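You operate a simulated robot arm through the tools that you are given. There is no shell and no other tool. Be economical: measure what you need, move in short steps, check, and stop when the job is done.

You run a simulated robot arm. Do the job below in one go: nothing can be reset, and whatever is moved stays where it is left.

JOB
Put the M10 clear tub from the corner bench on the middle bench and the M6 clear tub on top of the small brown carton there. Put the silver cup on the corner bench away on the middle bench. Fetch the M12 steel block from the corner bench and set it on the middle bench. Take the dark bolt from the middle bench and put it on the bottom shelf of the coil rack. Turn the blue selector knob to WASHERS. Take the blue cup and leave it on the top of the die cabinet. Pull the second die drawer from the top open. The order is free. Set down upright: clear tub, silver cup, blue cup.
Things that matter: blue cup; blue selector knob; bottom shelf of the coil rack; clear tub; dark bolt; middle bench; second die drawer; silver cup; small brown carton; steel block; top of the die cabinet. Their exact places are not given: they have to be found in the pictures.

Only the result counts: the job must be done as asked and must still hold three seconds after the hand-in. Knocking over, shifting, dropping, spilling or breaking anything else fails it.

ROBOT AND FRAMES
A 7-joint arm with a two-finger parallel gripper on a trunk, on a base that drives. Base frame: it is fixed to the floor where the robot stands at the start and does not move with it; the origin is under the middle of the robot, x ahead of it, y to its left, z up; the surface under the hand at the start is at about z = 0.85. Lengths are in m, angles in rad, forces in N, time in s.
With the tool pointing down near the work surface it reaches from about 0.24 to 0.7 m from the robot's upright axis, wherever it stands. Its first joint turns from -2.897 to 2.897 rad. Places, roughly: blue cup (5x5x6 cm) [0.3, 1.7, 0.9]; blue selector knob [0.3, 2, 0.9]; bottom shelf of the coil rack [-2.5, 1.2, 0.3]; clear tub [0.5, -0.25, 1]; dark bolt (4x3x2 cm) [0.4, 1.9, 0.9]; middle bench [0.5, 1.4, 0.8]; second die drawer [-1.1, -0.9, 0.6]; silver cup (5x5x6 cm) [0.5, 0, 0.9]; small brown carton [0.5, -0.5, 1]; steel block [0.5, 0, 0.75]; top of the die cabinet (16x64 cm) [-1.12, -1.16, 0.9]. Payload 3.43 kg.
Tool frame: the origin (TCP) lies between the finger pads and is the grasp point; the fingertips stand 0.03 m ahead of it; z points along the fingers, y is the line along which they close. The gripper opens to 0.094 m. The fingers are 0.028 m wide and 0.01 m thick; the gripper's body (0.05 by 0.096 m) begins 0.055 m behind the TCP.
Orientation is that of the tool frame in the base frame, as a unit quaternion [w, x, y, z]. With the fingers straight down and closing along the base's y, the tool's x points along the base's -x, its y along +y and its z along -z.

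CONTROLS
- The arm moves only by the tool move_arm. Its argument "moves" is text: rows parted by semicolons, each of 6 numbers parted by spaces: the shift along the tool's x, y, z in units of 50 mm (1.0 is 50 mm), then the turn, a rotation vector about the tool's x, y, z in units of 5 degrees (1.0 is 5 degrees). In form: x y z rx ry rz; .... A call has 1 to 10 rows; each row shifts and turns the commanded pose from where the row before left it, along the tool's axes as they then stand. "grip" is the gripper command, from -1 (fully open) to 1 (shut), values between in proportion, set as the call begins (left out, the last holds). A call with a number of a shift or a turn outside -1 to 1 is refused whole. Each row takes 0.2 s and may step no farther than 0.05 m and 0.15 rad from the row before; otherwise, or with a gripper value out of range, the whole call is refused. A pose out of reach is approached as far as the arm can. The call stops where the force on the tool passes 40 N (or 10 N more than at its start, if that is more) or the arm is blocked; 0.2 s more then pass. The fingers move at their own pace (about 0.108 m/s each) and stop on an object; they squeeze with about 21 N. The grip force told is the motor's: it shows also when the fingers shut on nothing. Time passes only in rows, and 0.2 s behind the last, so rows that do not move let the fingers close. The reply holds the time, the measured pose of the TCP, the force on the tool along the base axes, the opening and the grip force, in the units named above and with some noise, with the torque about the TCP (base axes, N m) and any sound that the robot's microphone picked up.
- Cameras (640 x 400 px; columns grow to the right, rows downward): "scene" is now at [0.3935, 0.1327, 1.2912]; the picture's right is [0.00, -0.17, 0.99], its down [-0.53, 0.83, 0.14] and it looks along [-0.85, -0.53, -0.09] (base axes); focal length 214 px, centre (320, 200). "wrist" rides on the gripper at [0.076, 0.014, -0.102] in the tool frame; the picture's right is [-0.18, 0.98, 0.00], its down [-0.75, -0.14, -0.64] and it looks along [-0.63, -0.12, 0.77] (tool axes); focal length 243 px, centre (320, 200).
- grab_frame(camera): a new picture of that camera. It takes no simulated time.
- slide_trunk(by): slides the trunk up (or, below 0, down) by that many m; the arm and the scene camera ride with it, the base frame stays. It gives what a move gives, with no picture.
- drive_base(legs): drives the robot by 1 to 6 legs, each [ahead, left, turn to the left] in m, m and rad, along the robot's own axes; the way and the turn of a leg run together, so that a leg with both is an arc; at most 1.5 m and 3.142 rad a leg. The arm and the cameras ride along, it lands a little off, and it stops where it bumps. It gives what a move gives.
- head_to(pan, tilt): turns the head with the scene camera to pan (to the left, within 1.396 rad either way) and tilt (down, from -0.506 to 1.204), counted from straight ahead of the robot. It gives what a move gives.
- probe_pixels(camera, pixels): there is no depth. For up to 12 entries [column, row, z] of the newest picture of that camera ("zoom" is the newest enlarged one), the place [x, y] in the base frame at which the ray of that pixel passes the height z, good to about 0.002 m. It takes no simulated time.
- zoom(camera, box): a new picture of the part [left, top, right, bottom] of that camera's present view, enlarged. It takes no simulated time.
- hand_in(): hands the job in; it is judged then, once.

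Go step by step. Measure first, check grasps and placings, and put right what went wrong. The budget is 138 turns and 154 pictures, counting those below and the enlarged ones. Unless the task says otherwise, let go and move clear before handing in.

The tools are called after "Emit:" as name(argument=value, ...) on one line, values as JSON. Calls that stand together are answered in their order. move_arm: Moves the arm, as the interface text tells. Its arguments: {"type":"object","properties":{"moves":{"type":"string"},"grip":{"type":"number"}},"required":["moves"]} The other tools are called the same way: slide_trunk (by) slides the trunk up or down; drive_base (legs) drives the base; head_to (pan, tilt) turns the head that bears the scene camera; grab_frame (camera) takes a picture; probe_pixels (camera, pixels) gives the place at which the rays of pixels pass given heights; zoom (camera, box) takes an enlarged picture of a part of a camera's view; hand_in () hands the job in.

At the start:

```text
clock: 0.0
tool_pos: [0.37, 0.1993, 1.1736]
tool_rot: [0.001, 0.001, 1.0, 0.0]
ft_force: [0.3, -0.7, -0.2]
torque: [0.01, -0.01, -0.05]
finger_gap: 0.0943
gripper_force: 0.0
trunk travel left (down, up): [-0.3, 0.29]
robot x, y, heading: [0.0001, 0.0019, 0.001]
head pan, tilt: [-1.4, 1.009]
```

scene: 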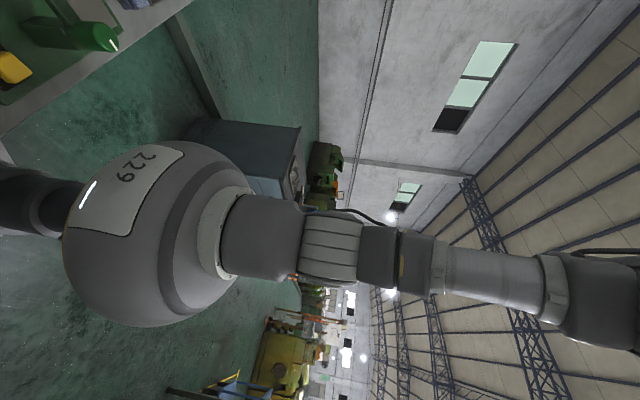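
wrist: 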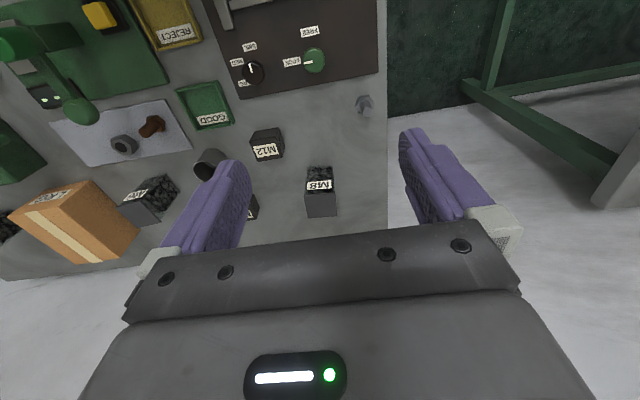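

The scene camera looks back at the robot's own arm, while the wrist view shows the corner bench with the M12 and M6/M8 tubs, a carton and a silver cup. I will turn the head ahead and look.

Emit:
head_to(pan=0, tilt=0.7)

Emit:
grab_frame(camera="scene")

Emit:
zoom(camera="wrist", box=[0, 0, 400, 280])

```text
clock: 1.5
tool_pos: [0.3693, 0.2006, 1.1737]
tool_rot: [0.0, 0.001, 1.0, 0.0]
ft_force: [0.3, -0.1, 0.5]
torque: [0.0, -0.01, 0.05]
finger_gap: 0.0939
gripper_force: 0.1
trunk travel left (down, up): [-0.3, 0.29]
robot x, y, heading: [-0.0022, -0.0014, -0.002]
head pan, tilt: [0.0, 0.7]
```

```text
151 pictures are left
```

scene: 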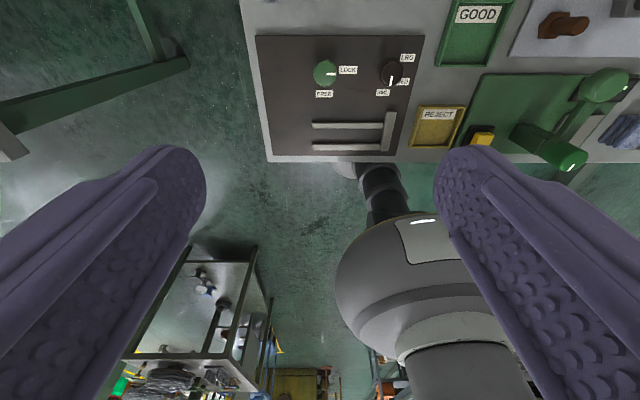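

```text
1.43 times, centred on (200, 140) of wrist
```

zoom: 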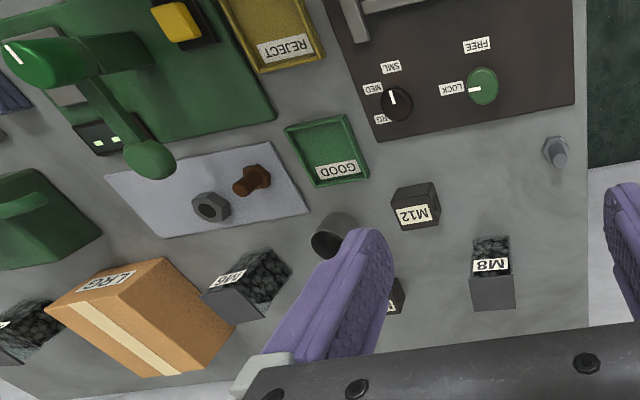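

The scene camera seems to ride near the hand with its "straight ahead" pointing down (fingers in both lower corners). I will look with the tilt negative and probe known points to learn its pose.

Emit:
head_to(pan=0, tilt=-0.5)

Emit:
grab_frame(camera="scene")

Emit:
probe_pixels(camera="scene", pixels=[[320, 200, 0.85], [320, 200, 1.0], [420, 200, 0.85], [320, 300, 0.85]])

Emit:
probe_pixels(camera="wrist", pixels=[[320, 200, 0.85], [320, 200, 1.0], [420, 200, 0.85]])

```text
clock: 2.9
tool_pos: [0.3699, 0.1999, 1.1729]
tool_rot: [0.0, 0.001, 1.0, 0.0]
ft_force: [0.5, -0.4, 0.2]
torque: [0.01, -0.03, 0.04]
finger_gap: 0.0939
gripper_force: 0.1
trunk travel left (down, up): [-0.3, 0.29]
robot x, y, heading: [-0.0008, 0.0022, 0.001]
head pan, tilt: [0.0, -0.499]
```

```text
149 pictures are left
```

scene: 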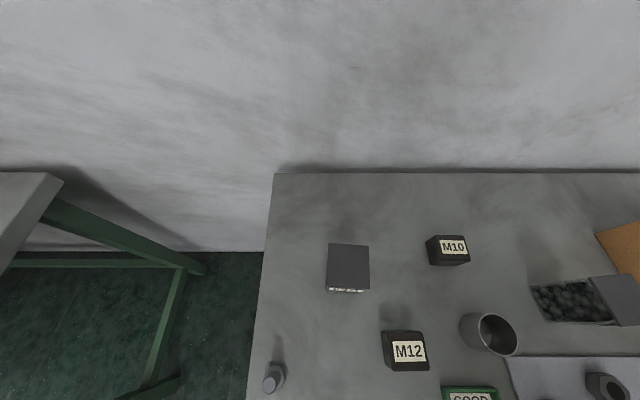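

```text
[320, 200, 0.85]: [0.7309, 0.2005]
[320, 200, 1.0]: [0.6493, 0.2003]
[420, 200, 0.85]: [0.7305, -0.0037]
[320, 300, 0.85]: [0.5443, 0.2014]
```

```text
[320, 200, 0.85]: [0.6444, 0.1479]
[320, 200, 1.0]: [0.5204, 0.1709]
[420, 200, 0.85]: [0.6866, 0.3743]
```

The scene camera does ride on the hand (y ≈ 0.2, forward-offset), so it is usable as a second hand camera. I will pan it right and left for an overview.

Emit:
head_to(pan=-0.9, tilt=-0.3)

Emit:
grab_frame(camera="scene")

Emit:
head_to(pan=1.0, tilt=-0.3)

Emit:
grab_frame(camera="scene")

```text
clock: 4.1
tool_pos: [0.3689, 0.2003, 1.1736]
tool_rot: [-0.001, 0.0, 1.0, 0.0]
ft_force: [0.2, 0.2, 0.0]
torque: [0.03, 0.0, 0.01]
finger_gap: 0.0941
gripper_force: 0.0
trunk travel left (down, up): [-0.3, 0.29]
robot x, y, heading: [-0.0009, -0.0005, -0.002]
head pan, tilt: [-0.901, -0.3]
```

```text
148 pictures are left
```

scene: 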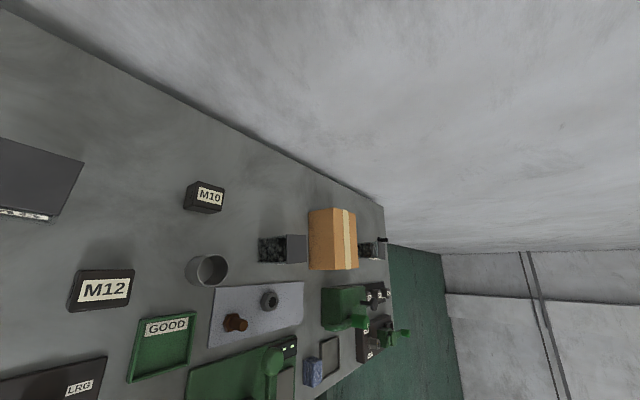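

```text
clock: 6.0
tool_pos: [0.3708, 0.1989, 1.1733]
tool_rot: [0.0, 0.001, 1.0, 0.0]
ft_force: [0.4, 0.0, -1.0]
torque: [-0.01, -0.01, -0.02]
finger_gap: 0.0942
gripper_force: 0.0
trunk travel left (down, up): [-0.3, 0.29]
robot x, y, heading: [0.0029, -0.0019, -0.0]
head pan, tilt: [1.0, -0.3]
```

```text
147 pictures are left
```

scene: 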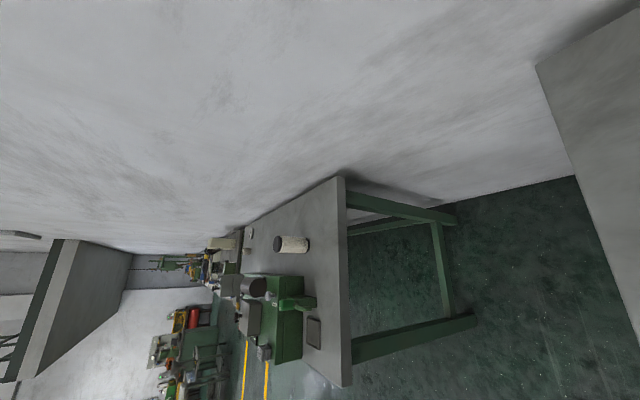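

One carton lies on the corner bench at (332,238) with tubs on both sides of it. I will drive right 0.45 m so the cameras look over them and the labels can be read.

Emit:
drive_base(legs=[[0, -0.45, 0]])

Emit:
head_to(pan=0, tilt=-0.3)

Emit:
grab_frame(camera="scene")

Emit:
grab_frame(camera="wrist")

```text
clock: 8.7
tool_pos: [0.3695, -0.2587, 1.1737]
tool_rot: [0.0, 0.004, 1.0, 0.0]
ft_force: [-0.2, -0.4, -0.4]
torque: [0.04, 0.0, 0.01]
finger_gap: 0.0938
gripper_force: 0.1
trunk travel left (down, up): [-0.3, 0.29]
robot x, y, heading: [-0.0042, -0.4565, -0.004]
head pan, tilt: [1.0, -0.3]
```

```text
clock: 10.0
tool_pos: [0.3687, -0.2582, 1.1728]
tool_rot: [0.0, 0.003, 1.0, -0.001]
ft_force: [0.2, -0.8, 0.1]
torque: [-0.01, -0.02, -0.02]
finger_gap: 0.094
gripper_force: 0.1
trunk travel left (down, up): [-0.3, 0.29]
robot x, y, heading: [-0.0003, -0.4581, -0.004]
head pan, tilt: [0.0, -0.3]
```

```text
146 pictures are left
```

scene: 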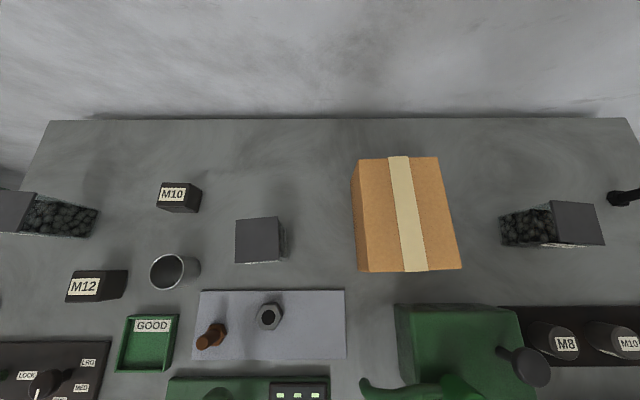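

```text
145 pictures are left
```

wrist: 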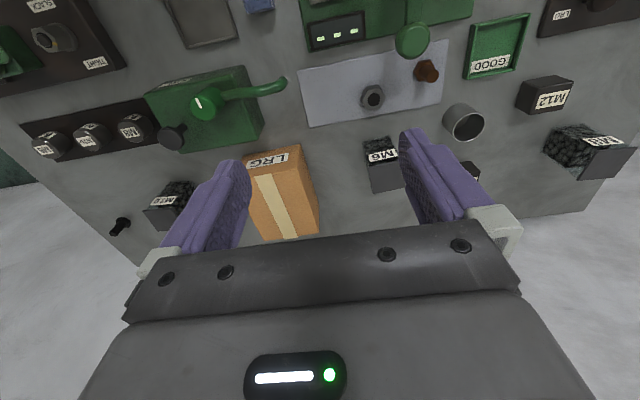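

Three tubs lie here (grey lids, bolts in the sides), M6 at (261,240), others at (50,215) and (550,225). I will zoom the labels.

Emit:
zoom(camera="wrist", box=[100, 120, 420, 280])

Emit:
zoom(camera="wrist", box=[440, 60, 640, 200])

Emit:
zoom(camera="scene", box=[200, 140, 640, 400])

```text
2.00 times, centred on (260, 200) of wrist
```

zoom: 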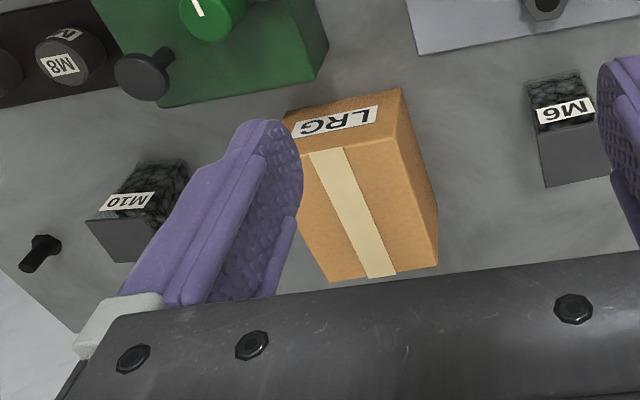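

```text
2.86 times, centred on (540, 130) of wrist
```

zoom: 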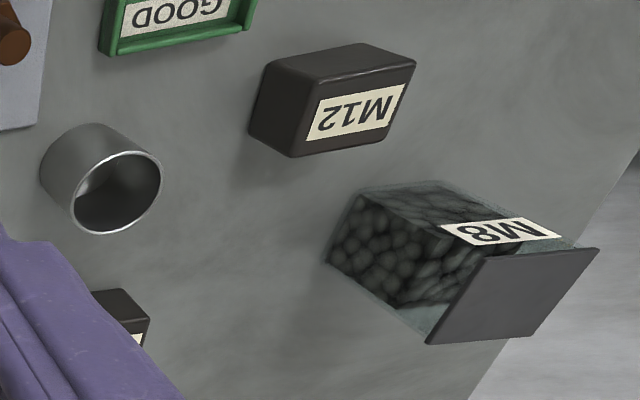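

```text
1.45 times, centred on (420, 270) of scene
```

zoom: 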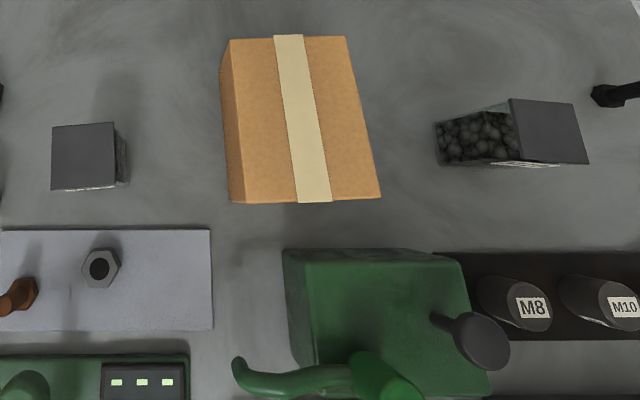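

Labels confirmed: M6 tub between carton and nut mat, M10 tub at the right end, M8 at the left. I will triangulate heights of lids and tops using both cameras.

Emit:
probe_pixels(camera="scene", pixels=[[283, 262, 0.9], [283, 262, 0.95], [236, 262, 0.95], [236, 218, 0.95], [281, 216, 0.95], [461, 268, 0.9], [461, 268, 1.0], [359, 271, 0.95], [359, 158, 0.95], [438, 156, 0.95], [605, 245, 0.9], [605, 245, 0.95]])

Emit:
probe_pixels(camera="wrist", pixels=[[369, 166, 0.9], [369, 166, 0.95], [373.5, 193.5, 0.95], [145, 209, 0.9], [145, 209, 0.95], [268, 240, 0.9], [268, 240, 1.0], [319, 233, 0.95]])

Emit:
zoom(camera="scene", box=[0, 100, 320, 300])

```text
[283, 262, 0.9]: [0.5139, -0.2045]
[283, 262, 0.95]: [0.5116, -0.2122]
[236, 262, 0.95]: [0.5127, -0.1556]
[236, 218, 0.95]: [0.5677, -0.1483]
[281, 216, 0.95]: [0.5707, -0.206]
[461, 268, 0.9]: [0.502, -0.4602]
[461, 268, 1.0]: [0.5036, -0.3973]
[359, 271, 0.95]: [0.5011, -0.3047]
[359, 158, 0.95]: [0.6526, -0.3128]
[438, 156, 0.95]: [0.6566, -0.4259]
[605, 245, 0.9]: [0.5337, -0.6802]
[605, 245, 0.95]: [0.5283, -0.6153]
```

```text
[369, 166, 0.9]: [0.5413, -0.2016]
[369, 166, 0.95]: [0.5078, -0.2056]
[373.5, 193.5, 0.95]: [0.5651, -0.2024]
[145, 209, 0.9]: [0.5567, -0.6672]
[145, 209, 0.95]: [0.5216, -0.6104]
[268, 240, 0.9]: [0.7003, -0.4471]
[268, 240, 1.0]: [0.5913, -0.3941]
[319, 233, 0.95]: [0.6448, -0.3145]
```

```text
2.00 times, centred on (160, 200) of scene
```

zoom: 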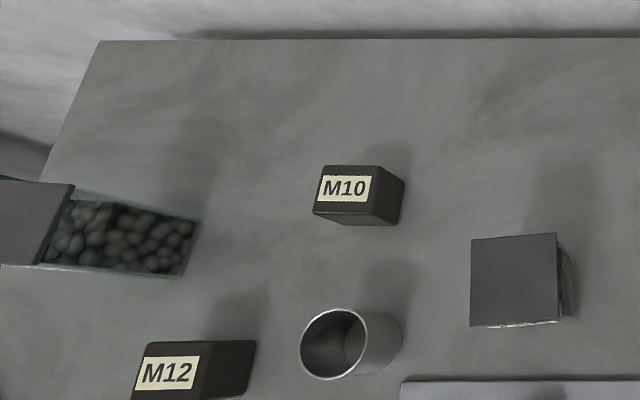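

Lid of M6 tub is at z≈0.945 spanning x 0.512–0.569, y −0.207…−0.150; the carton's top is also z≈0.945, x 0.50–0.655, y −0.31…−0.43. I move over the M6 tub and check.

Emit:
move_arm(moves="-0.855 0.39 0.3 0 0 0; -0.855 0.39 0.3 0 0 0; -0.855 0.39 0.3 0 0 0; -0.855 0.39 0.3 0 0 0; 0 0 0.8 0 0 0; 0 0 0.8 0 0 0; 0 0 0 0 0 0", grip=-1)

Emit:
head_to(pan=0, tilt=0.8)

Emit:
grab_frame(camera="scene")

Emit:
grab_frame(camera="wrist")

```text
clock: 11.6
tool_pos: [0.5406, -0.1803, 1.0337]
tool_rot: [0.0, 0.003, 1.0, 0.0]
ft_force: [0.6, -0.6, 0.2]
torque: [-0.01, -0.02, -0.02]
finger_gap: 0.0938
gripper_force: 0.0
trunk travel left (down, up): [-0.3, 0.29]
robot x, y, heading: [0.0024, -0.449, -0.01]
head pan, tilt: [0.0, -0.3]
```

```text
clock: 12.9
tool_pos: [0.5409, -0.1794, 1.0351]
tool_rot: [0.0, 0.003, 1.0, 0.0]
ft_force: [0.2, 0.0, -0.2]
torque: [0.0, -0.02, 0.0]
finger_gap: 0.0936
gripper_force: 0.0
trunk travel left (down, up): [-0.3, 0.29]
robot x, y, heading: [-0.0011, -0.4574, -0.004]
head pan, tilt: [0.0, 0.799]
```

```text
140 pictures are left
```

scene: 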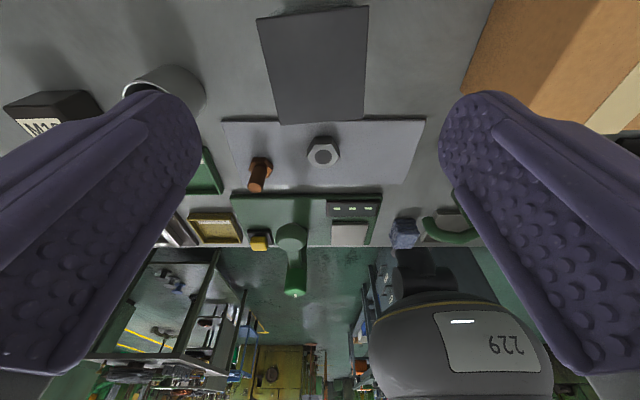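

```text
139 pictures are left
```

wrist: 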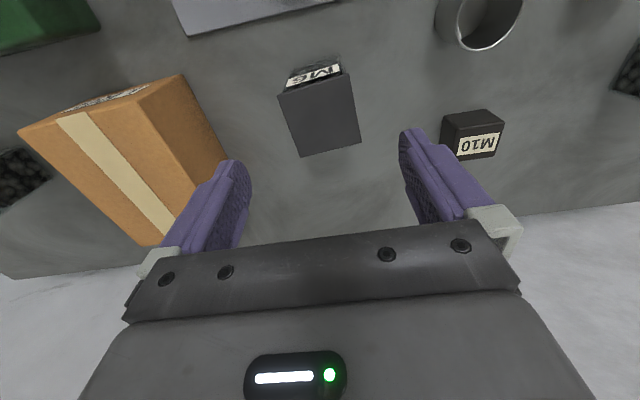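

The lid's corners in the wrist view are (280,92), (346,75), (361,143), (300,157), between the fingers. I probe them to check the centre.

Emit:
probe_pixels(camera="wrist", pixels=[[280, 92, 0.945], [346, 75, 0.945], [361, 143, 0.945], [300, 157, 0.945], [465, 25, 0.9], [483, 51, 0.91]])

Emit:
probe_pixels(camera="scene", pixels=[[257, 18, 0.945], [368, 6, 0.945], [364, 119, 0.945], [281, 124, 0.945]])

```text
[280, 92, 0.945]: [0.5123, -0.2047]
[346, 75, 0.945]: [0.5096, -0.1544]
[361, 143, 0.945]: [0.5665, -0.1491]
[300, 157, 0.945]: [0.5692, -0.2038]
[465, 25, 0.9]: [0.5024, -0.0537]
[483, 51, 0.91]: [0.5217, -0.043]
```

```text
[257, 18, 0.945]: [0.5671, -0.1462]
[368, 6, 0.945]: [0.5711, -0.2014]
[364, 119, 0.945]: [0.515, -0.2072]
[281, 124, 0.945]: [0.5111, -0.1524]
```

Tub centre is (0.540, −0.178), matching the TCP. Descend 0.125 and grip.

Emit:
move_arm(moves="0 0.03 0.85 0 0 0; 0 0 0.85 0 0 0; 0 0 0.8 0 0 0; 0 0 0 0 0 0")

Emit:
move_arm(moves="0 0 0 0 0 0; 0 0 0 0 0 0; 0 0 0 0 0 0", grip=1)

Emit:
move_arm(moves="0 0 -0.9 0 0 0; 0 0 -0.9 0 0 0; 0 0 -0.8 0 0 0; 0 0 0 0 0 0")

Emit:
grab_frame(camera="wrist")

```text
clock: 13.9
tool_pos: [0.5417, -0.1781, 0.9085]
tool_rot: [0.0, 0.003, 1.0, 0.0]
ft_force: [-1.2, -0.3, -0.5]
torque: [-0.01, 0.0, 0.01]
finger_gap: 0.0941
gripper_force: 0.0
trunk travel left (down, up): [-0.3, 0.29]
robot x, y, heading: [0.0004, -0.4543, -0.003]
head pan, tilt: [0.0, 0.799]
```

```text
clock: 14.7
tool_pos: [0.5421, -0.1787, 0.9086]
tool_rot: [0.0, 0.003, 1.0, 0.0]
ft_force: [0.5, -0.4, 1.0]
torque: [-0.03, -0.02, 0.06]
finger_gap: 0.0611
gripper_force: 21.1
trunk travel left (down, up): [-0.3, 0.29]
robot x, y, heading: [-0.0004, -0.4543, -0.011]
head pan, tilt: [0.0, 0.799]
```

```text
clock: 15.7
tool_pos: [0.5389, -0.1794, 1.0403]
tool_rot: [-0.001, 0.003, 1.0, 0.001]
ft_force: [-0.2, 0.3, -0.4]
torque: [0.01, -0.01, 0.0]
finger_gap: 0.0
gripper_force: 20.9
trunk travel left (down, up): [-0.3, 0.29]
robot x, y, heading: [-0.004, -0.4552, -0.008]
head pan, tilt: [0.0, 0.799]
```

```text
138 pictures are left
```

wrist: 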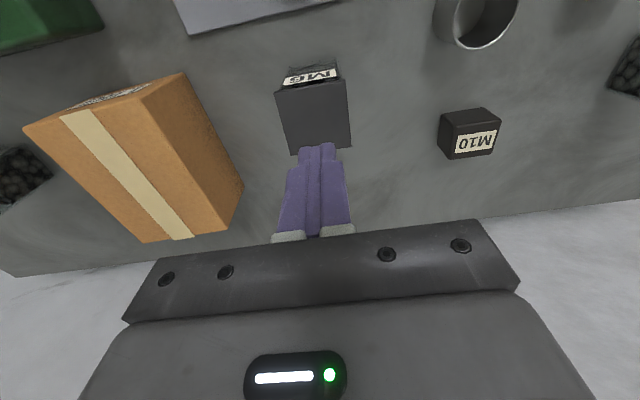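

The fingers are shut on nothing: the tub slipped out and still stands at (315,115). I look closer at the tub's shape before retrying.

Emit:
zoom(camera="wrist", box=[250, 40, 390, 170])

Emit:
zoom(camera="scene", box=[220, 0, 420, 130])

Emit:
probe_pixels(camera="wrist", pixels=[[276, 93, 0.945], [344, 80, 0.945], [351, 146, 0.945], [290, 155, 0.945]])

```text
3.08 times, centred on (320, 105) of wrist
```

zoom: 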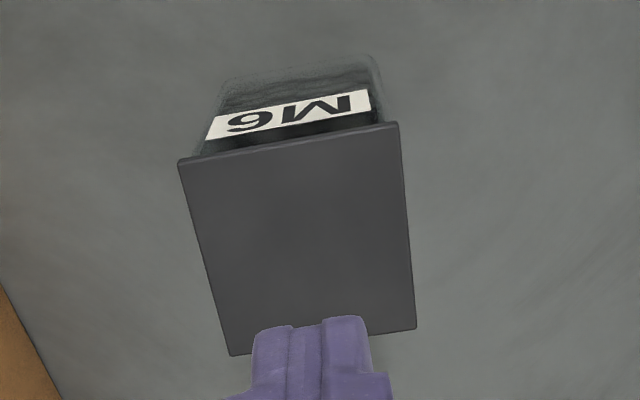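

```text
3.08 times, centred on (320, 65) of scene
```

zoom: 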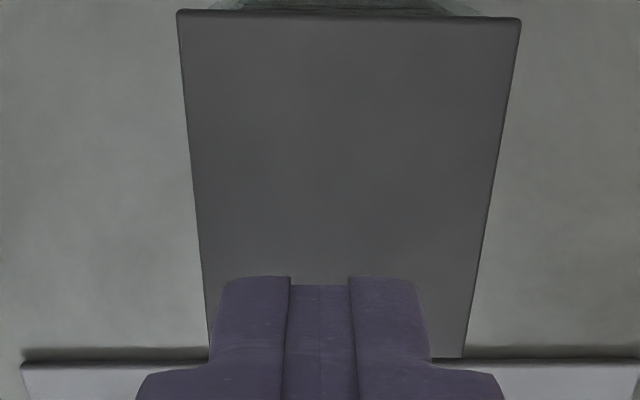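

```text
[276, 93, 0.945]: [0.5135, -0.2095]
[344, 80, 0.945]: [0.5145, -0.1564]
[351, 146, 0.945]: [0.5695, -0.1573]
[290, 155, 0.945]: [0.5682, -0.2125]
```

The lid overhangs the narrower body, so the fingers only touched the lid high up. I retry with the pads centred on the lid rim and lift slowly, watching the force.

Emit:
move_arm(moves="0 -0.1 0.4 0 0 0; 0 0 0 0 0 0", grip=-1)

Emit:
move_arm(moves="0 0 0.8 0 0 0; 0 0 0.9 0 0 0; 0 0 0 0 0 0")

Emit:
move_arm(moves="0 0 0 0 0 0; 0 0 0 0 0 0; 0 0 0 0 0 0", grip=1)

Emit:
move_arm(moves="0 0 -0.05 0 0 0; 0 0 -0.05 0 0 0; 0 0 -0.1 0 0 0; 0 0 0 0 0 0")

Emit:
zoom(camera="wrist", box=[220, 20, 460, 240])

```text
clock: 16.3
tool_pos: [0.5409, -0.1852, 1.0203]
tool_rot: [0.0, 0.004, 1.0, 0.0]
ft_force: [0.8, 0.4, 0.1]
torque: [0.02, 0.0, 0.01]
finger_gap: 0.0941
gripper_force: 0.1
trunk travel left (down, up): [-0.3, 0.29]
robot x, y, heading: [-0.0007, -0.4556, -0.009]
head pan, tilt: [0.0, 0.799]
```

```text
clock: 17.1
tool_pos: [0.5416, -0.1832, 0.9348]
tool_rot: [0.0, 0.004, 1.0, 0.0]
ft_force: [-0.6, -0.3, 0.1]
torque: [-0.02, 0.02, -0.02]
finger_gap: 0.094
gripper_force: 0.1
trunk travel left (down, up): [-0.3, 0.29]
robot x, y, heading: [-0.0016, -0.4571, -0.009]
head pan, tilt: [0.0, 0.799]
```

```text
clock: 17.9
tool_pos: [0.5418, -0.1834, 0.9347]
tool_rot: [0.0, 0.004, 1.0, 0.0]
ft_force: [-0.5, 0.7, 0.7]
torque: [0.04, -0.04, 0.0]
finger_gap: 0.0605
gripper_force: 20.8
trunk travel left (down, up): [-0.3, 0.29]
robot x, y, heading: [-0.0026, -0.4545, -0.005]
head pan, tilt: [0.0, 0.799]
```

```text
clock: 18.9
tool_pos: [0.5422, -0.1837, 0.9442]
tool_rot: [0.0, 0.004, 1.0, -0.001]
ft_force: [0.2, 0.4, -3.8]
torque: [-0.04, -0.01, 0.03]
finger_gap: 0.0601
gripper_force: 20.7
trunk travel left (down, up): [-0.3, 0.29]
robot x, y, heading: [0.0009, -0.4556, -0.008]
head pan, tilt: [0.0, 0.799]
```

```text
1.82 times, centred on (340, 130) of wrist
```

zoom: 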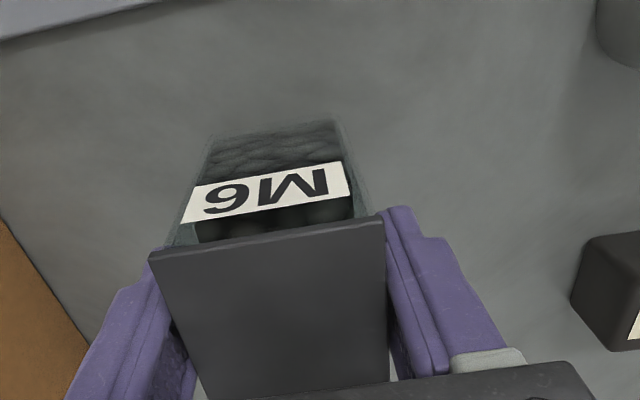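

Tool force is −3.8 N, so it may be held. I lift slowly by about 40 mm more and check.

Emit:
move_arm(moves="0 0 -0.15 0 0 0; 0 0 -0.2 0 0 0; 0 0 -0.25 0 0 0; 0 0 -0.2 0 0 0; 0 0 0 0 0 0")

Emit:
grab_frame(camera="wrist")

```text
clock: 20.1
tool_pos: [0.5414, -0.1844, 0.9831]
tool_rot: [0.0, 0.003, 1.0, 0.0]
ft_force: [-0.7, -0.3, -3.0]
torque: [0.0, 0.0, 0.0]
finger_gap: 0.0603
gripper_force: 21.3
trunk travel left (down, up): [-0.3, 0.29]
robot x, y, heading: [0.0017, -0.4559, -0.013]
head pan, tilt: [0.0, 0.799]
```

```text
134 pictures are left
```

wrist: 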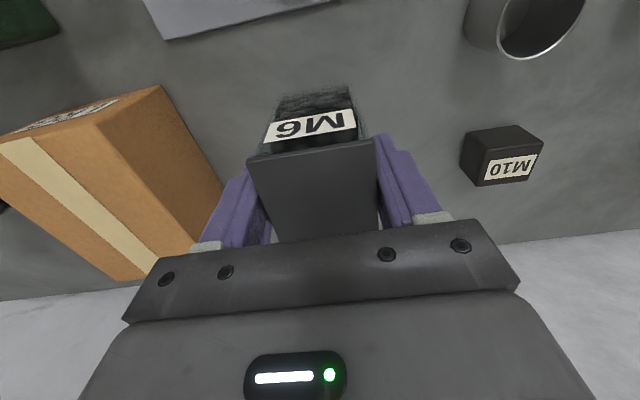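

Held steadily (−3 N). Lift further and carry to over the carton's centre (0.578, −0.37).

Emit:
move_arm(moves="0 0 -0.3 0 0 0; 0 0 -0.5 0 0 0; 0 0 -0.5 0 0 0; 0 0 -0.3 0 0 0; -0.1 -0.4 0 0 0 0; -0.1 -0.7 0 0 0 0; -0.15 -0.8 0 0 0 0; -0.15 -0.8 0 0 0 0; -0.15 -0.7 0 0 0 0; -0.08 -0.32 0 0 0 0")

Emit:
grab_frame(camera="wrist")

Emit:
grab_frame(camera="scene")

```text
clock: 22.3
tool_pos: [0.5761, -0.3713, 1.0627]
tool_rot: [0.0, 0.003, 1.0, 0.0]
ft_force: [0.0, -0.6, -3.1]
torque: [0.0, 0.0, 0.03]
finger_gap: 0.0604
gripper_force: 20.9
trunk travel left (down, up): [-0.3, 0.29]
robot x, y, heading: [0.0027, -0.4517, -0.009]
head pan, tilt: [0.0, 0.799]
```

```text
133 pictures are left
```

wrist: 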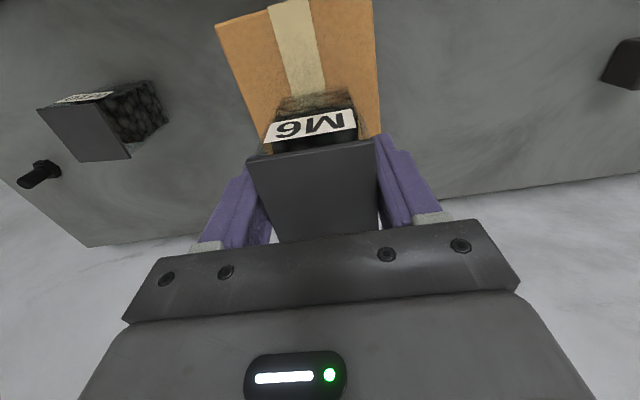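

```text
132 pictures are left
```

scene: 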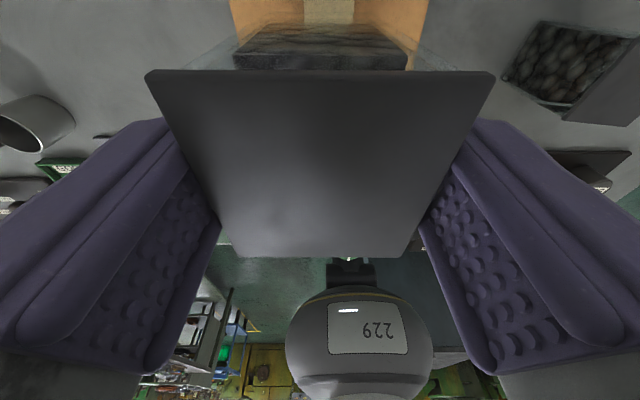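

The tub is centred over the carton. I lower it in small steps toward contact.

Emit:
move_arm(moves="0 0 0.2 0 0 0; 0 0 0.2 0 0 0; 0 0 0.1 0 0 0; 0 0 0 0 0 0")

Emit:
move_arm(moves="0 0 0.06 0 0 0; 0 0 0 0 0 0")

Emit:
move_arm(moves="0 0 0.05 0 0 0; 0 0 0 0 0 0")

```text
clock: 23.3
tool_pos: [0.576, -0.3721, 1.0373]
tool_rot: [0.0, 0.003, 1.0, 0.0]
ft_force: [0.4, 0.4, -4.6]
torque: [0.01, 0.03, 0.0]
finger_gap: 0.0603
gripper_force: 21.3
trunk travel left (down, up): [-0.3, 0.29]
robot x, y, heading: [0.0005, -0.4598, -0.005]
head pan, tilt: [0.0, 0.799]
```

```text
clock: 23.9
tool_pos: [0.5754, -0.3712, 1.034]
tool_rot: [0.0, 0.003, 1.0, -0.001]
ft_force: [0.0, 0.4, -4.3]
torque: [-0.03, -0.02, -0.01]
finger_gap: 0.0605
gripper_force: 20.9
trunk travel left (down, up): [-0.3, 0.29]
robot x, y, heading: [-0.0029, -0.4523, -0.01]
head pan, tilt: [0.0, 0.799]
```

```text
clock: 24.5
tool_pos: [0.5758, -0.3706, 1.0318]
tool_rot: [0.001, 0.004, 1.0, 0.0]
ft_force: [-0.4, 0.5, -3.2]
torque: [-0.02, 0.02, 0.0]
finger_gap: 0.0605
gripper_force: 21.0
trunk travel left (down, up): [-0.3, 0.29]
robot x, y, heading: [-0.002, -0.4492, -0.005]
head pan, tilt: [0.0, 0.799]
```

Emit:
move_arm(moves="0 0 0.05 0 0 0; 0 0 0 0 0 0")

Emit:
move_arm(moves="0 0 0.05 0 0 0; 0 0 0 0 0 0")

Emit:
move_arm(moves="0 0 0.04 0 0 0; 0 0 0 0 0 0")

Emit:
zoom(camera="wrist", box=[200, 0, 420, 160])

```text
clock: 25.1
tool_pos: [0.5757, -0.3705, 1.0297]
tool_rot: [0.0, 0.003, 1.0, 0.0]
ft_force: [-0.5, 0.8, -4.0]
torque: [-0.01, 0.01, -0.01]
finger_gap: 0.0604
gripper_force: 20.9
trunk travel left (down, up): [-0.3, 0.29]
robot x, y, heading: [-0.0035, -0.4586, -0.009]
head pan, tilt: [0.0, 0.799]
```

```text
clock: 25.7
tool_pos: [0.5749, -0.3717, 1.0286]
tool_rot: [-0.001, 0.004, 1.0, 0.0]
ft_force: [-0.5, -0.1, -4.2]
torque: [0.01, 0.04, -0.03]
finger_gap: 0.0602
gripper_force: 21.2
trunk travel left (down, up): [-0.3, 0.29]
robot x, y, heading: [-0.0006, -0.4511, -0.005]
head pan, tilt: [0.0, 0.799]
```

```text
clock: 26.3
tool_pos: [0.5768, -0.3714, 1.0266]
tool_rot: [-0.001, 0.003, 1.0, -0.001]
ft_force: [0.7, 0.4, -4.0]
torque: [0.03, -0.02, 0.03]
finger_gap: 0.0605
gripper_force: 21.1
trunk travel left (down, up): [-0.3, 0.29]
robot x, y, heading: [-0.0002, -0.4546, -0.007]
head pan, tilt: [0.0, 0.799]
```

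```text
2.50 times, centred on (310, 80) of wrist
```

zoom: 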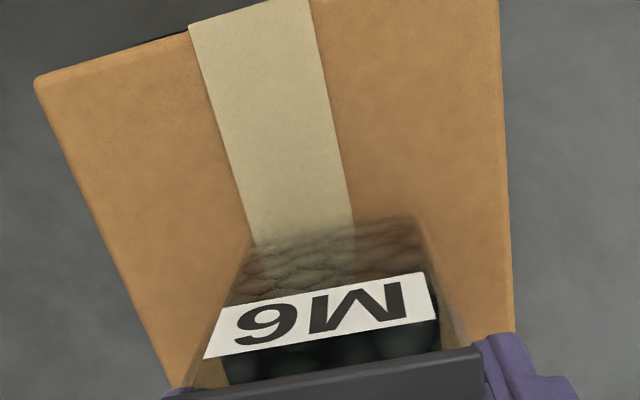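

No contact yet (force still −4 N at TCP 1.0266). I keep lowering.

Emit:
move_arm(moves="0 0 0.05 0 0 0; 0 0 0.05 0 0 0; 0 0 0 0 0 0")

Emit:
move_arm(moves="0 0 0.05 0 0 0; 0 0 0 0 0 0")

Emit:
move_arm(moves="0 0 0.05 0 0 0; 0 0 0 0 0 0")

Emit:
move_arm(moves="0 0 0.05 0 0 0; 0 0 0 0 0 0")

```text
clock: 27.1
tool_pos: [0.5762, -0.3717, 1.0223]
tool_rot: [0.002, 0.003, 1.0, 0.0]
ft_force: [-0.5, -1.8, 16.5]
torque: [0.01, -0.05, 0.0]
finger_gap: 0.0608
gripper_force: 20.2
trunk travel left (down, up): [-0.3, 0.29]
robot x, y, heading: [-0.008, -0.4576, -0.014]
head pan, tilt: [0.0, 0.799]
```

```text
clock: 27.7
tool_pos: [0.5749, -0.3706, 1.0206]
tool_rot: [0.002, 0.004, 1.0, 0.0]
ft_force: [1.7, 0.5, 16.3]
torque: [-0.03, -0.04, -0.01]
finger_gap: 0.0607
gripper_force: 20.6
trunk travel left (down, up): [-0.3, 0.29]
robot x, y, heading: [-0.001, -0.4593, -0.01]
head pan, tilt: [0.0, 0.799]
```

```text
clock: 28.3
tool_pos: [0.5753, -0.3711, 1.0161]
tool_rot: [0.0, 0.004, 1.0, 0.0]
ft_force: [-2.4, 1.4, 13.6]
torque: [0.01, 0.07, 0.04]
finger_gap: 0.0603
gripper_force: 21.6
trunk travel left (down, up): [-0.3, 0.29]
robot x, y, heading: [-0.0012, -0.4544, -0.005]
head pan, tilt: [0.0, 0.799]
```

```text
clock: 28.9
tool_pos: [0.5763, -0.3719, 1.0144]
tool_rot: [0.001, 0.004, 1.0, 0.0]
ft_force: [-2.4, 1.0, 16.2]
torque: [0.0, 0.0, 0.02]
finger_gap: 0.0605
gripper_force: 20.9
trunk travel left (down, up): [-0.3, 0.29]
robot x, y, heading: [-0.0027, -0.4544, -0.006]
head pan, tilt: [0.0, 0.799]
```

Contact made (+16 N), so the tub stands on the carton. I open, rise clear and check.

Emit:
move_arm(moves="0 0 0 0 0 0; 0 0 0 0 0 0; 0 0 -0.4 0 0 0; 0 0 -0.8 0 0 0; 0 0 -0.9 0 0 0; 0 0 -0.9 0 0 0; 0 0 0 0 0 0", grip=-1)

Emit:
grab_frame(camera="wrist")

Emit:
zoom(camera="scene", box=[160, 0, 640, 300])

```text
clock: 30.5
tool_pos: [0.5758, -0.3699, 1.1631]
tool_rot: [0.0, 0.003, 1.0, 0.0]
ft_force: [-0.4, -0.7, -0.2]
torque: [-0.02, -0.01, 0.01]
finger_gap: 0.0942
gripper_force: 0.1
trunk travel left (down, up): [-0.3, 0.29]
robot x, y, heading: [-0.0012, -0.4609, -0.004]
head pan, tilt: [0.0, 0.799]
```

```text
130 pictures are left
```

wrist: 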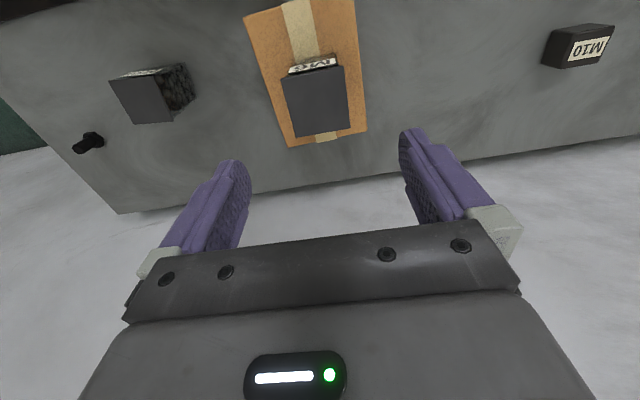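

```text
1.33 times, centred on (400, 150) of scene
```

zoom: 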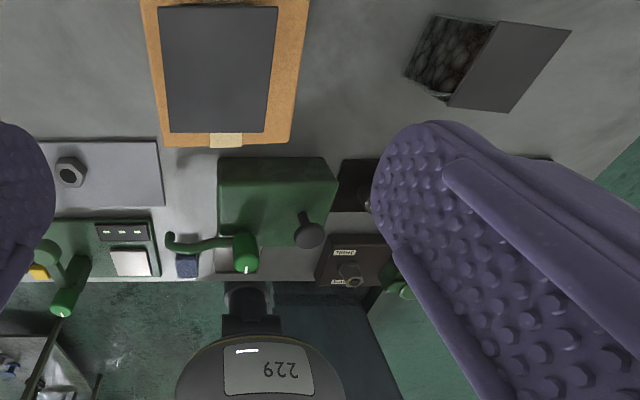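

M6 stands on the carton. Next the M10 tub: its lid corners are (110,79), (158,74), (173,121), (134,125) in the wrist view.

Emit:
probe_pixels(camera="wrist", pixels=[[110, 79, 0.945], [158, 74, 0.945], [173, 121, 0.945], [134, 125, 0.945]])

Emit:
zoom(camera="wrist", box=[60, 40, 240, 160])

```text
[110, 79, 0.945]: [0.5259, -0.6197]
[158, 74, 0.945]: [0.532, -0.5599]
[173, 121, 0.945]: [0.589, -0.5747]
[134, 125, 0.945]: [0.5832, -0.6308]
```

```text
3.33 times, centred on (150, 100) of wrist
```

zoom: 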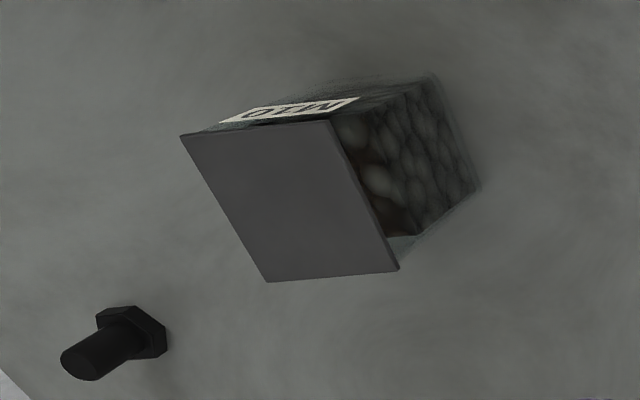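

M10 tub centre ≈ (0.557, −0.596) with yaw about −9.5°. I move over it, turn the hand and check before descending.

Emit:
move_arm(moves="0.074 -0.904 0 0 0 0; 0.074 -0.904 0 0 0 0; 0.074 -0.904 0 0 0 0; 0.074 -0.904 0 0 0 0; 0.074 -0.904 0 0 0 0; 0 0 0 0 0 0.95; 0 0 0 0 0 0.95; 0 0 0.9 0 0 0; 0 0 0.9 0 0 0; 0 0 0 0 0 0")

Emit:
grab_frame(camera="wrist")

Emit:
zoom(camera="scene", box=[120, 0, 520, 250])

```text
clock: 32.7
tool_pos: [0.5559, -0.5986, 1.0743]
tool_rot: [0.0, 0.086, 0.996, 0.001]
ft_force: [0.3, -0.3, -0.4]
torque: [0.01, -0.03, 0.0]
finger_gap: 0.0943
gripper_force: 0.0
trunk travel left (down, up): [-0.3, 0.29]
robot x, y, heading: [-0.0007, -0.4549, -0.009]
head pan, tilt: [0.0, 0.799]
```

```text
127 pictures are left
```

wrist: 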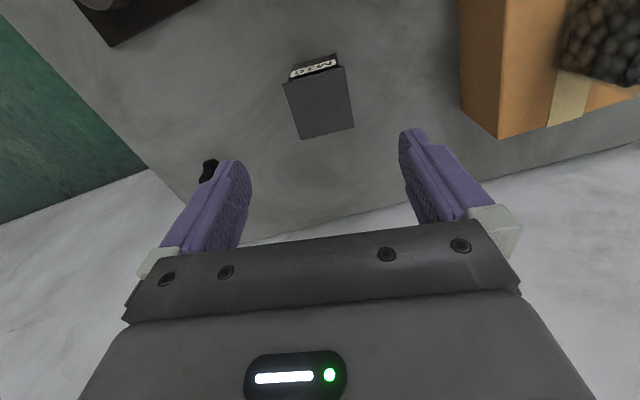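

```text
1.60 times, centred on (320, 125) of scene
```

zoom: 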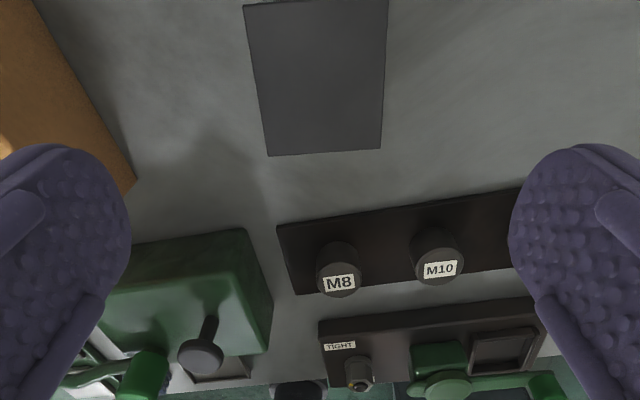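

The tub sits centred between the fingers; I check that the bolt at (208,170) is not under the right finger.

Emit:
probe_pixels(camera="wrist", pixels=[[208, 178, 0.86], [284, 84, 0.945], [344, 67, 0.945], [354, 128, 0.945], [301, 139, 0.945]])

```text
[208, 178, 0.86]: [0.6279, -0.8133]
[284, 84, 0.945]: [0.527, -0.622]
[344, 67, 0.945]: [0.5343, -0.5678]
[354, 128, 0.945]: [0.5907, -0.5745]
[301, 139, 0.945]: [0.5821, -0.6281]
```

Bolt is far off; lid centre (0.5585, −0.598). Descend to z 0.935, grip and lift slowly.

Emit:
move_arm(moves="-0.05 0 0.9 0 0 0; 0 0 0.9 0 0 0; 0 0 0.95 0 0 0; 0 0 0 0 0 0")

Emit:
move_arm(moves="0 0 0 0 0 0; 0 0 0 0 0 0; 0 0 0 0 0 0", grip=1)

Emit:
move_arm(moves="0 0 -0.05 0 0 0; 0 0 -0.1 0 0 0; 0 0 -0.15 0 0 0; 0 0 -0.2 0 0 0; 0 0 -0.3 0 0 0; 0 0 -0.4 0 0 0; 0 0 -0.4 0 0 0; 0 0 -0.3 0 0 0; 0 0 0 0 0 0")

Emit:
grab_frame(camera="wrist")

```text
clock: 33.7
tool_pos: [0.5599, -0.5964, 0.9344]
tool_rot: [0.0, 0.086, 0.996, 0.0]
ft_force: [0.1, -0.5, -1.3]
torque: [0.0, 0.03, 0.04]
finger_gap: 0.094
gripper_force: 0.0
trunk travel left (down, up): [-0.3, 0.29]
robot x, y, heading: [-0.0031, -0.4543, -0.007]
head pan, tilt: [0.0, 0.799]
```

```text
clock: 34.5
tool_pos: [0.5587, -0.5963, 0.9352]
tool_rot: [0.0, 0.087, 0.996, 0.0]
ft_force: [-0.7, 0.8, -0.5]
torque: [0.0, -0.02, 0.03]
finger_gap: 0.061
gripper_force: 21.3
trunk travel left (down, up): [-0.3, 0.29]
robot x, y, heading: [-0.0028, -0.4518, -0.008]
head pan, tilt: [0.0, 0.799]
```

```text
clock: 36.5
tool_pos: [0.5574, -0.5981, 1.0293]
tool_rot: [0.0, 0.087, 0.996, -0.001]
ft_force: [0.4, -0.8, -4.3]
torque: [0.01, -0.02, 0.01]
finger_gap: 0.0603
gripper_force: 21.3
trunk travel left (down, up): [-0.3, 0.29]
robot x, y, heading: [-0.0026, -0.455, -0.006]
head pan, tilt: [0.0, 0.799]
```

```text
125 pictures are left
```

wrist: 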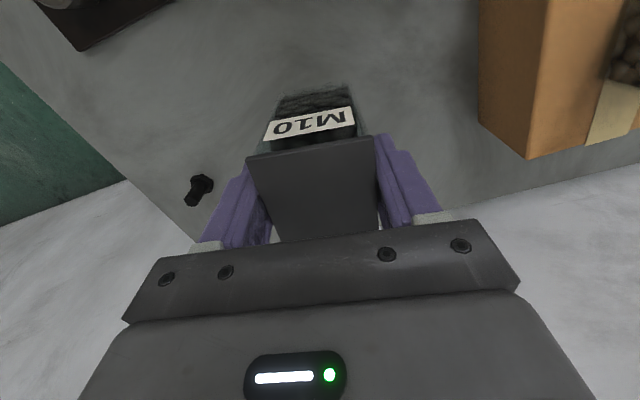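

M10 tub is held (−4.3 N). I raise and retract, then drive left toward the middle bench.

Emit:
move_arm(moves="0 0 -0.5 0 0 0; 0 0 -0.7 0 0 0; 0 0 -0.8 0 0 0; 0 0 -0.8 0 0 0; 0.3 0 -0.4 0 0 -0.95; 0.6 0 -0.2 0 0 -0.95; 0.8 0 0 0 0 0; 0.8 0.2 0 0 0 0; 0.5 0.2 0 0 0 0; 0 0 0 0 0 0")

Emit:
drive_base(legs=[[0, 0.5, 0], [0, 0.6, 0]])

Emit:
head_to(pan=0.5, tilt=-0.3)

Emit:
grab_frame(camera="scene")

Emit:
grab_frame(camera="wrist")

```text
clock: 38.7
tool_pos: [0.4089, -0.5699, 1.2005]
tool_rot: [0.0, 0.003, 1.0, 0.0]
ft_force: [-0.1, 0.2, -3.5]
torque: [0.01, 0.02, -0.04]
finger_gap: 0.0606
gripper_force: 21.0
trunk travel left (down, up): [-0.3, 0.29]
robot x, y, heading: [-0.0031, -0.4561, -0.008]
head pan, tilt: [0.0, 0.799]
```

```text
clock: 42.6
tool_pos: [0.405, -0.0059, 1.2016]
tool_rot: [0.001, 0.004, 1.0, 0.0]
ft_force: [-0.3, -0.1, -3.1]
torque: [0.01, 0.02, 0.01]
finger_gap: 0.0605
gripper_force: 21.0
trunk travel left (down, up): [-0.3, 0.29]
robot x, y, heading: [-0.0041, 0.1138, -0.007]
head pan, tilt: [0.0, 0.799]
stopped in leg 2: the robot was blocked; the commanded pose is now the measured one
```

```text
clock: 43.9
tool_pos: [0.4054, -0.0052, 1.201]
tool_rot: [0.0, 0.005, 1.0, 0.0]
ft_force: [0.0, 0.2, -4.5]
torque: [0.02, 0.04, 0.02]
finger_gap: 0.0605
gripper_force: 20.6
trunk travel left (down, up): [-0.3, 0.29]
robot x, y, heading: [-0.0061, 0.1104, -0.011]
head pan, tilt: [0.499, -0.3]
```

```text
124 pictures are left
```

scene: 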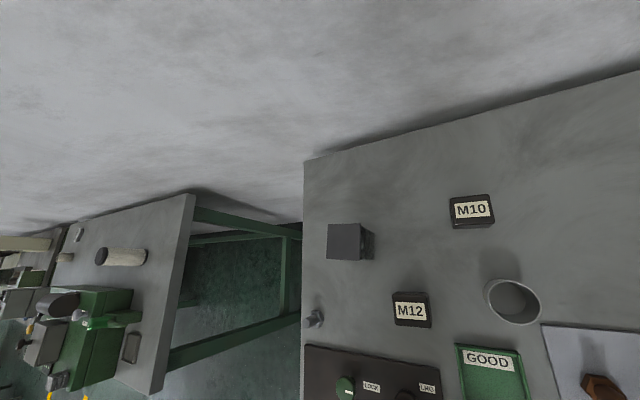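

```text
123 pictures are left
```

wrist: 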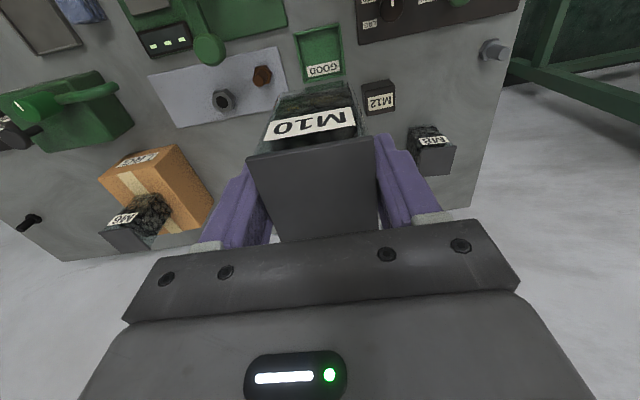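

The robot was blocked at y≈0.11; something stands on its left. I look back/left for it.

Emit:
head_to(pan=0.9, tilt=0.5)

Emit:
grab_frame(camera="scene")

Emit:
head_to(pan=0.3, tilt=1.15)

Emit:
grab_frame(camera="scene")

```text
clock: 45.0
tool_pos: [0.4055, -0.0055, 1.2009]
tool_rot: [0.0, 0.005, 1.0, 0.0]
ft_force: [1.1, 0.9, -4.4]
torque: [-0.03, 0.0, 0.01]
finger_gap: 0.0604
gripper_force: 21.1
trunk travel left (down, up): [-0.3, 0.29]
robot x, y, heading: [-0.0058, 0.1114, -0.013]
head pan, tilt: [0.901, 0.499]
```

```text
122 pictures are left
```

scene: 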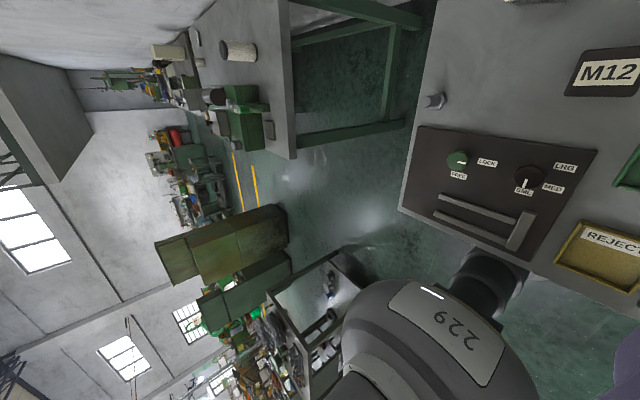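

```text
clock: 46.0
tool_pos: [0.4067, -0.0057, 1.2011]
tool_rot: [0.0, 0.004, 1.0, 0.0]
ft_force: [0.1, -0.1, -4.3]
torque: [-0.02, 0.01, -0.02]
finger_gap: 0.0602
gripper_force: 21.1
trunk travel left (down, up): [-0.3, 0.29]
robot x, y, heading: [-0.0007, 0.1134, -0.013]
head pan, tilt: [0.3, 1.15]
```

```text
121 pictures are left
```

scene: 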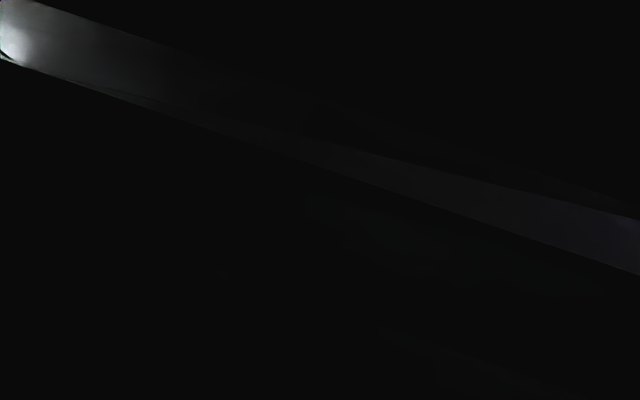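

A metal rack stands at the robot's left-rear ((345,265) in the earlier view). I view it again and measure its corner.

Emit:
head_to(pan=1.0, tilt=0.7)

Emit:
grab_frame(camera="scene")

```text
clock: 47.1
tool_pos: [0.4059, -0.005, 1.2005]
tool_rot: [0.0, 0.005, 1.0, 0.0]
ft_force: [-0.1, -0.6, -4.1]
torque: [0.01, 0.0, 0.0]
finger_gap: 0.0604
gripper_force: 21.1
trunk travel left (down, up): [-0.3, 0.29]
robot x, y, heading: [-0.0035, 0.1103, -0.013]
head pan, tilt: [1.0, 0.7]
```

```text
120 pictures are left
```

scene: 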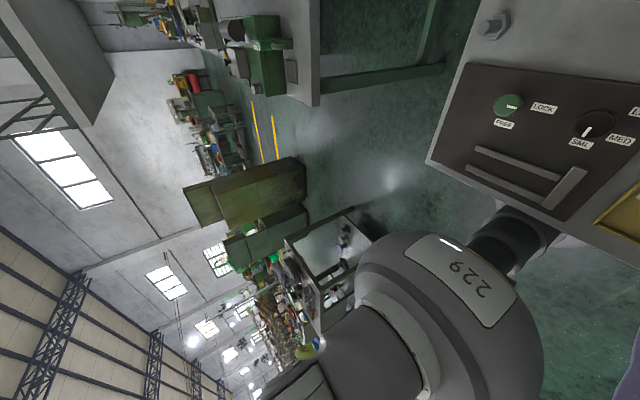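

Emit:
zoom(camera="scene", box=[240, 180, 440, 330])

Emit:
probe_pixels(camera="scene", pixels=[[356, 205, 0.0], [356, 205, 0.5], [356, 205, 0.9], [372, 238, 0.0], [372, 238, 0.5], [288, 242, 0.5], [288, 242, 0.9], [318, 100, 0.85], [320, 105, 0.0], [428, 165, 0.85], [320, 15, 0.85]])

```text
2.67 times, centred on (340, 255) of scene
```

zoom: 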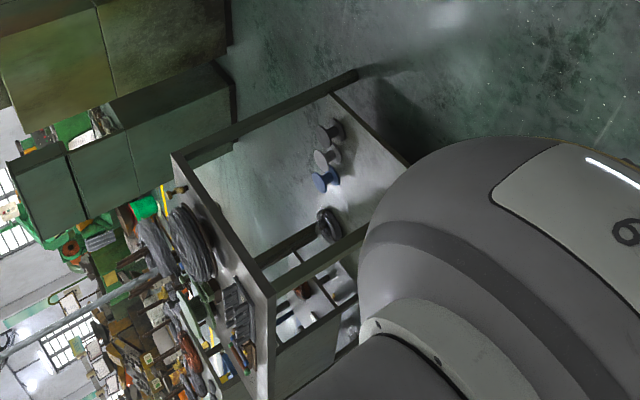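

```text
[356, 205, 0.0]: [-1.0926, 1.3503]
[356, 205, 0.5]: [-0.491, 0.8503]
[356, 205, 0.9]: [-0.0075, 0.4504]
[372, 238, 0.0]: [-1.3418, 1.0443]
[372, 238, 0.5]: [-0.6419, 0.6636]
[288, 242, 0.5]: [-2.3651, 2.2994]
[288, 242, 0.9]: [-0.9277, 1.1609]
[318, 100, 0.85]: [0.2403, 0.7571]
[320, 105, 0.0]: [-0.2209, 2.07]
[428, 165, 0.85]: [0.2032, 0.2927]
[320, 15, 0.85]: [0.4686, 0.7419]
```

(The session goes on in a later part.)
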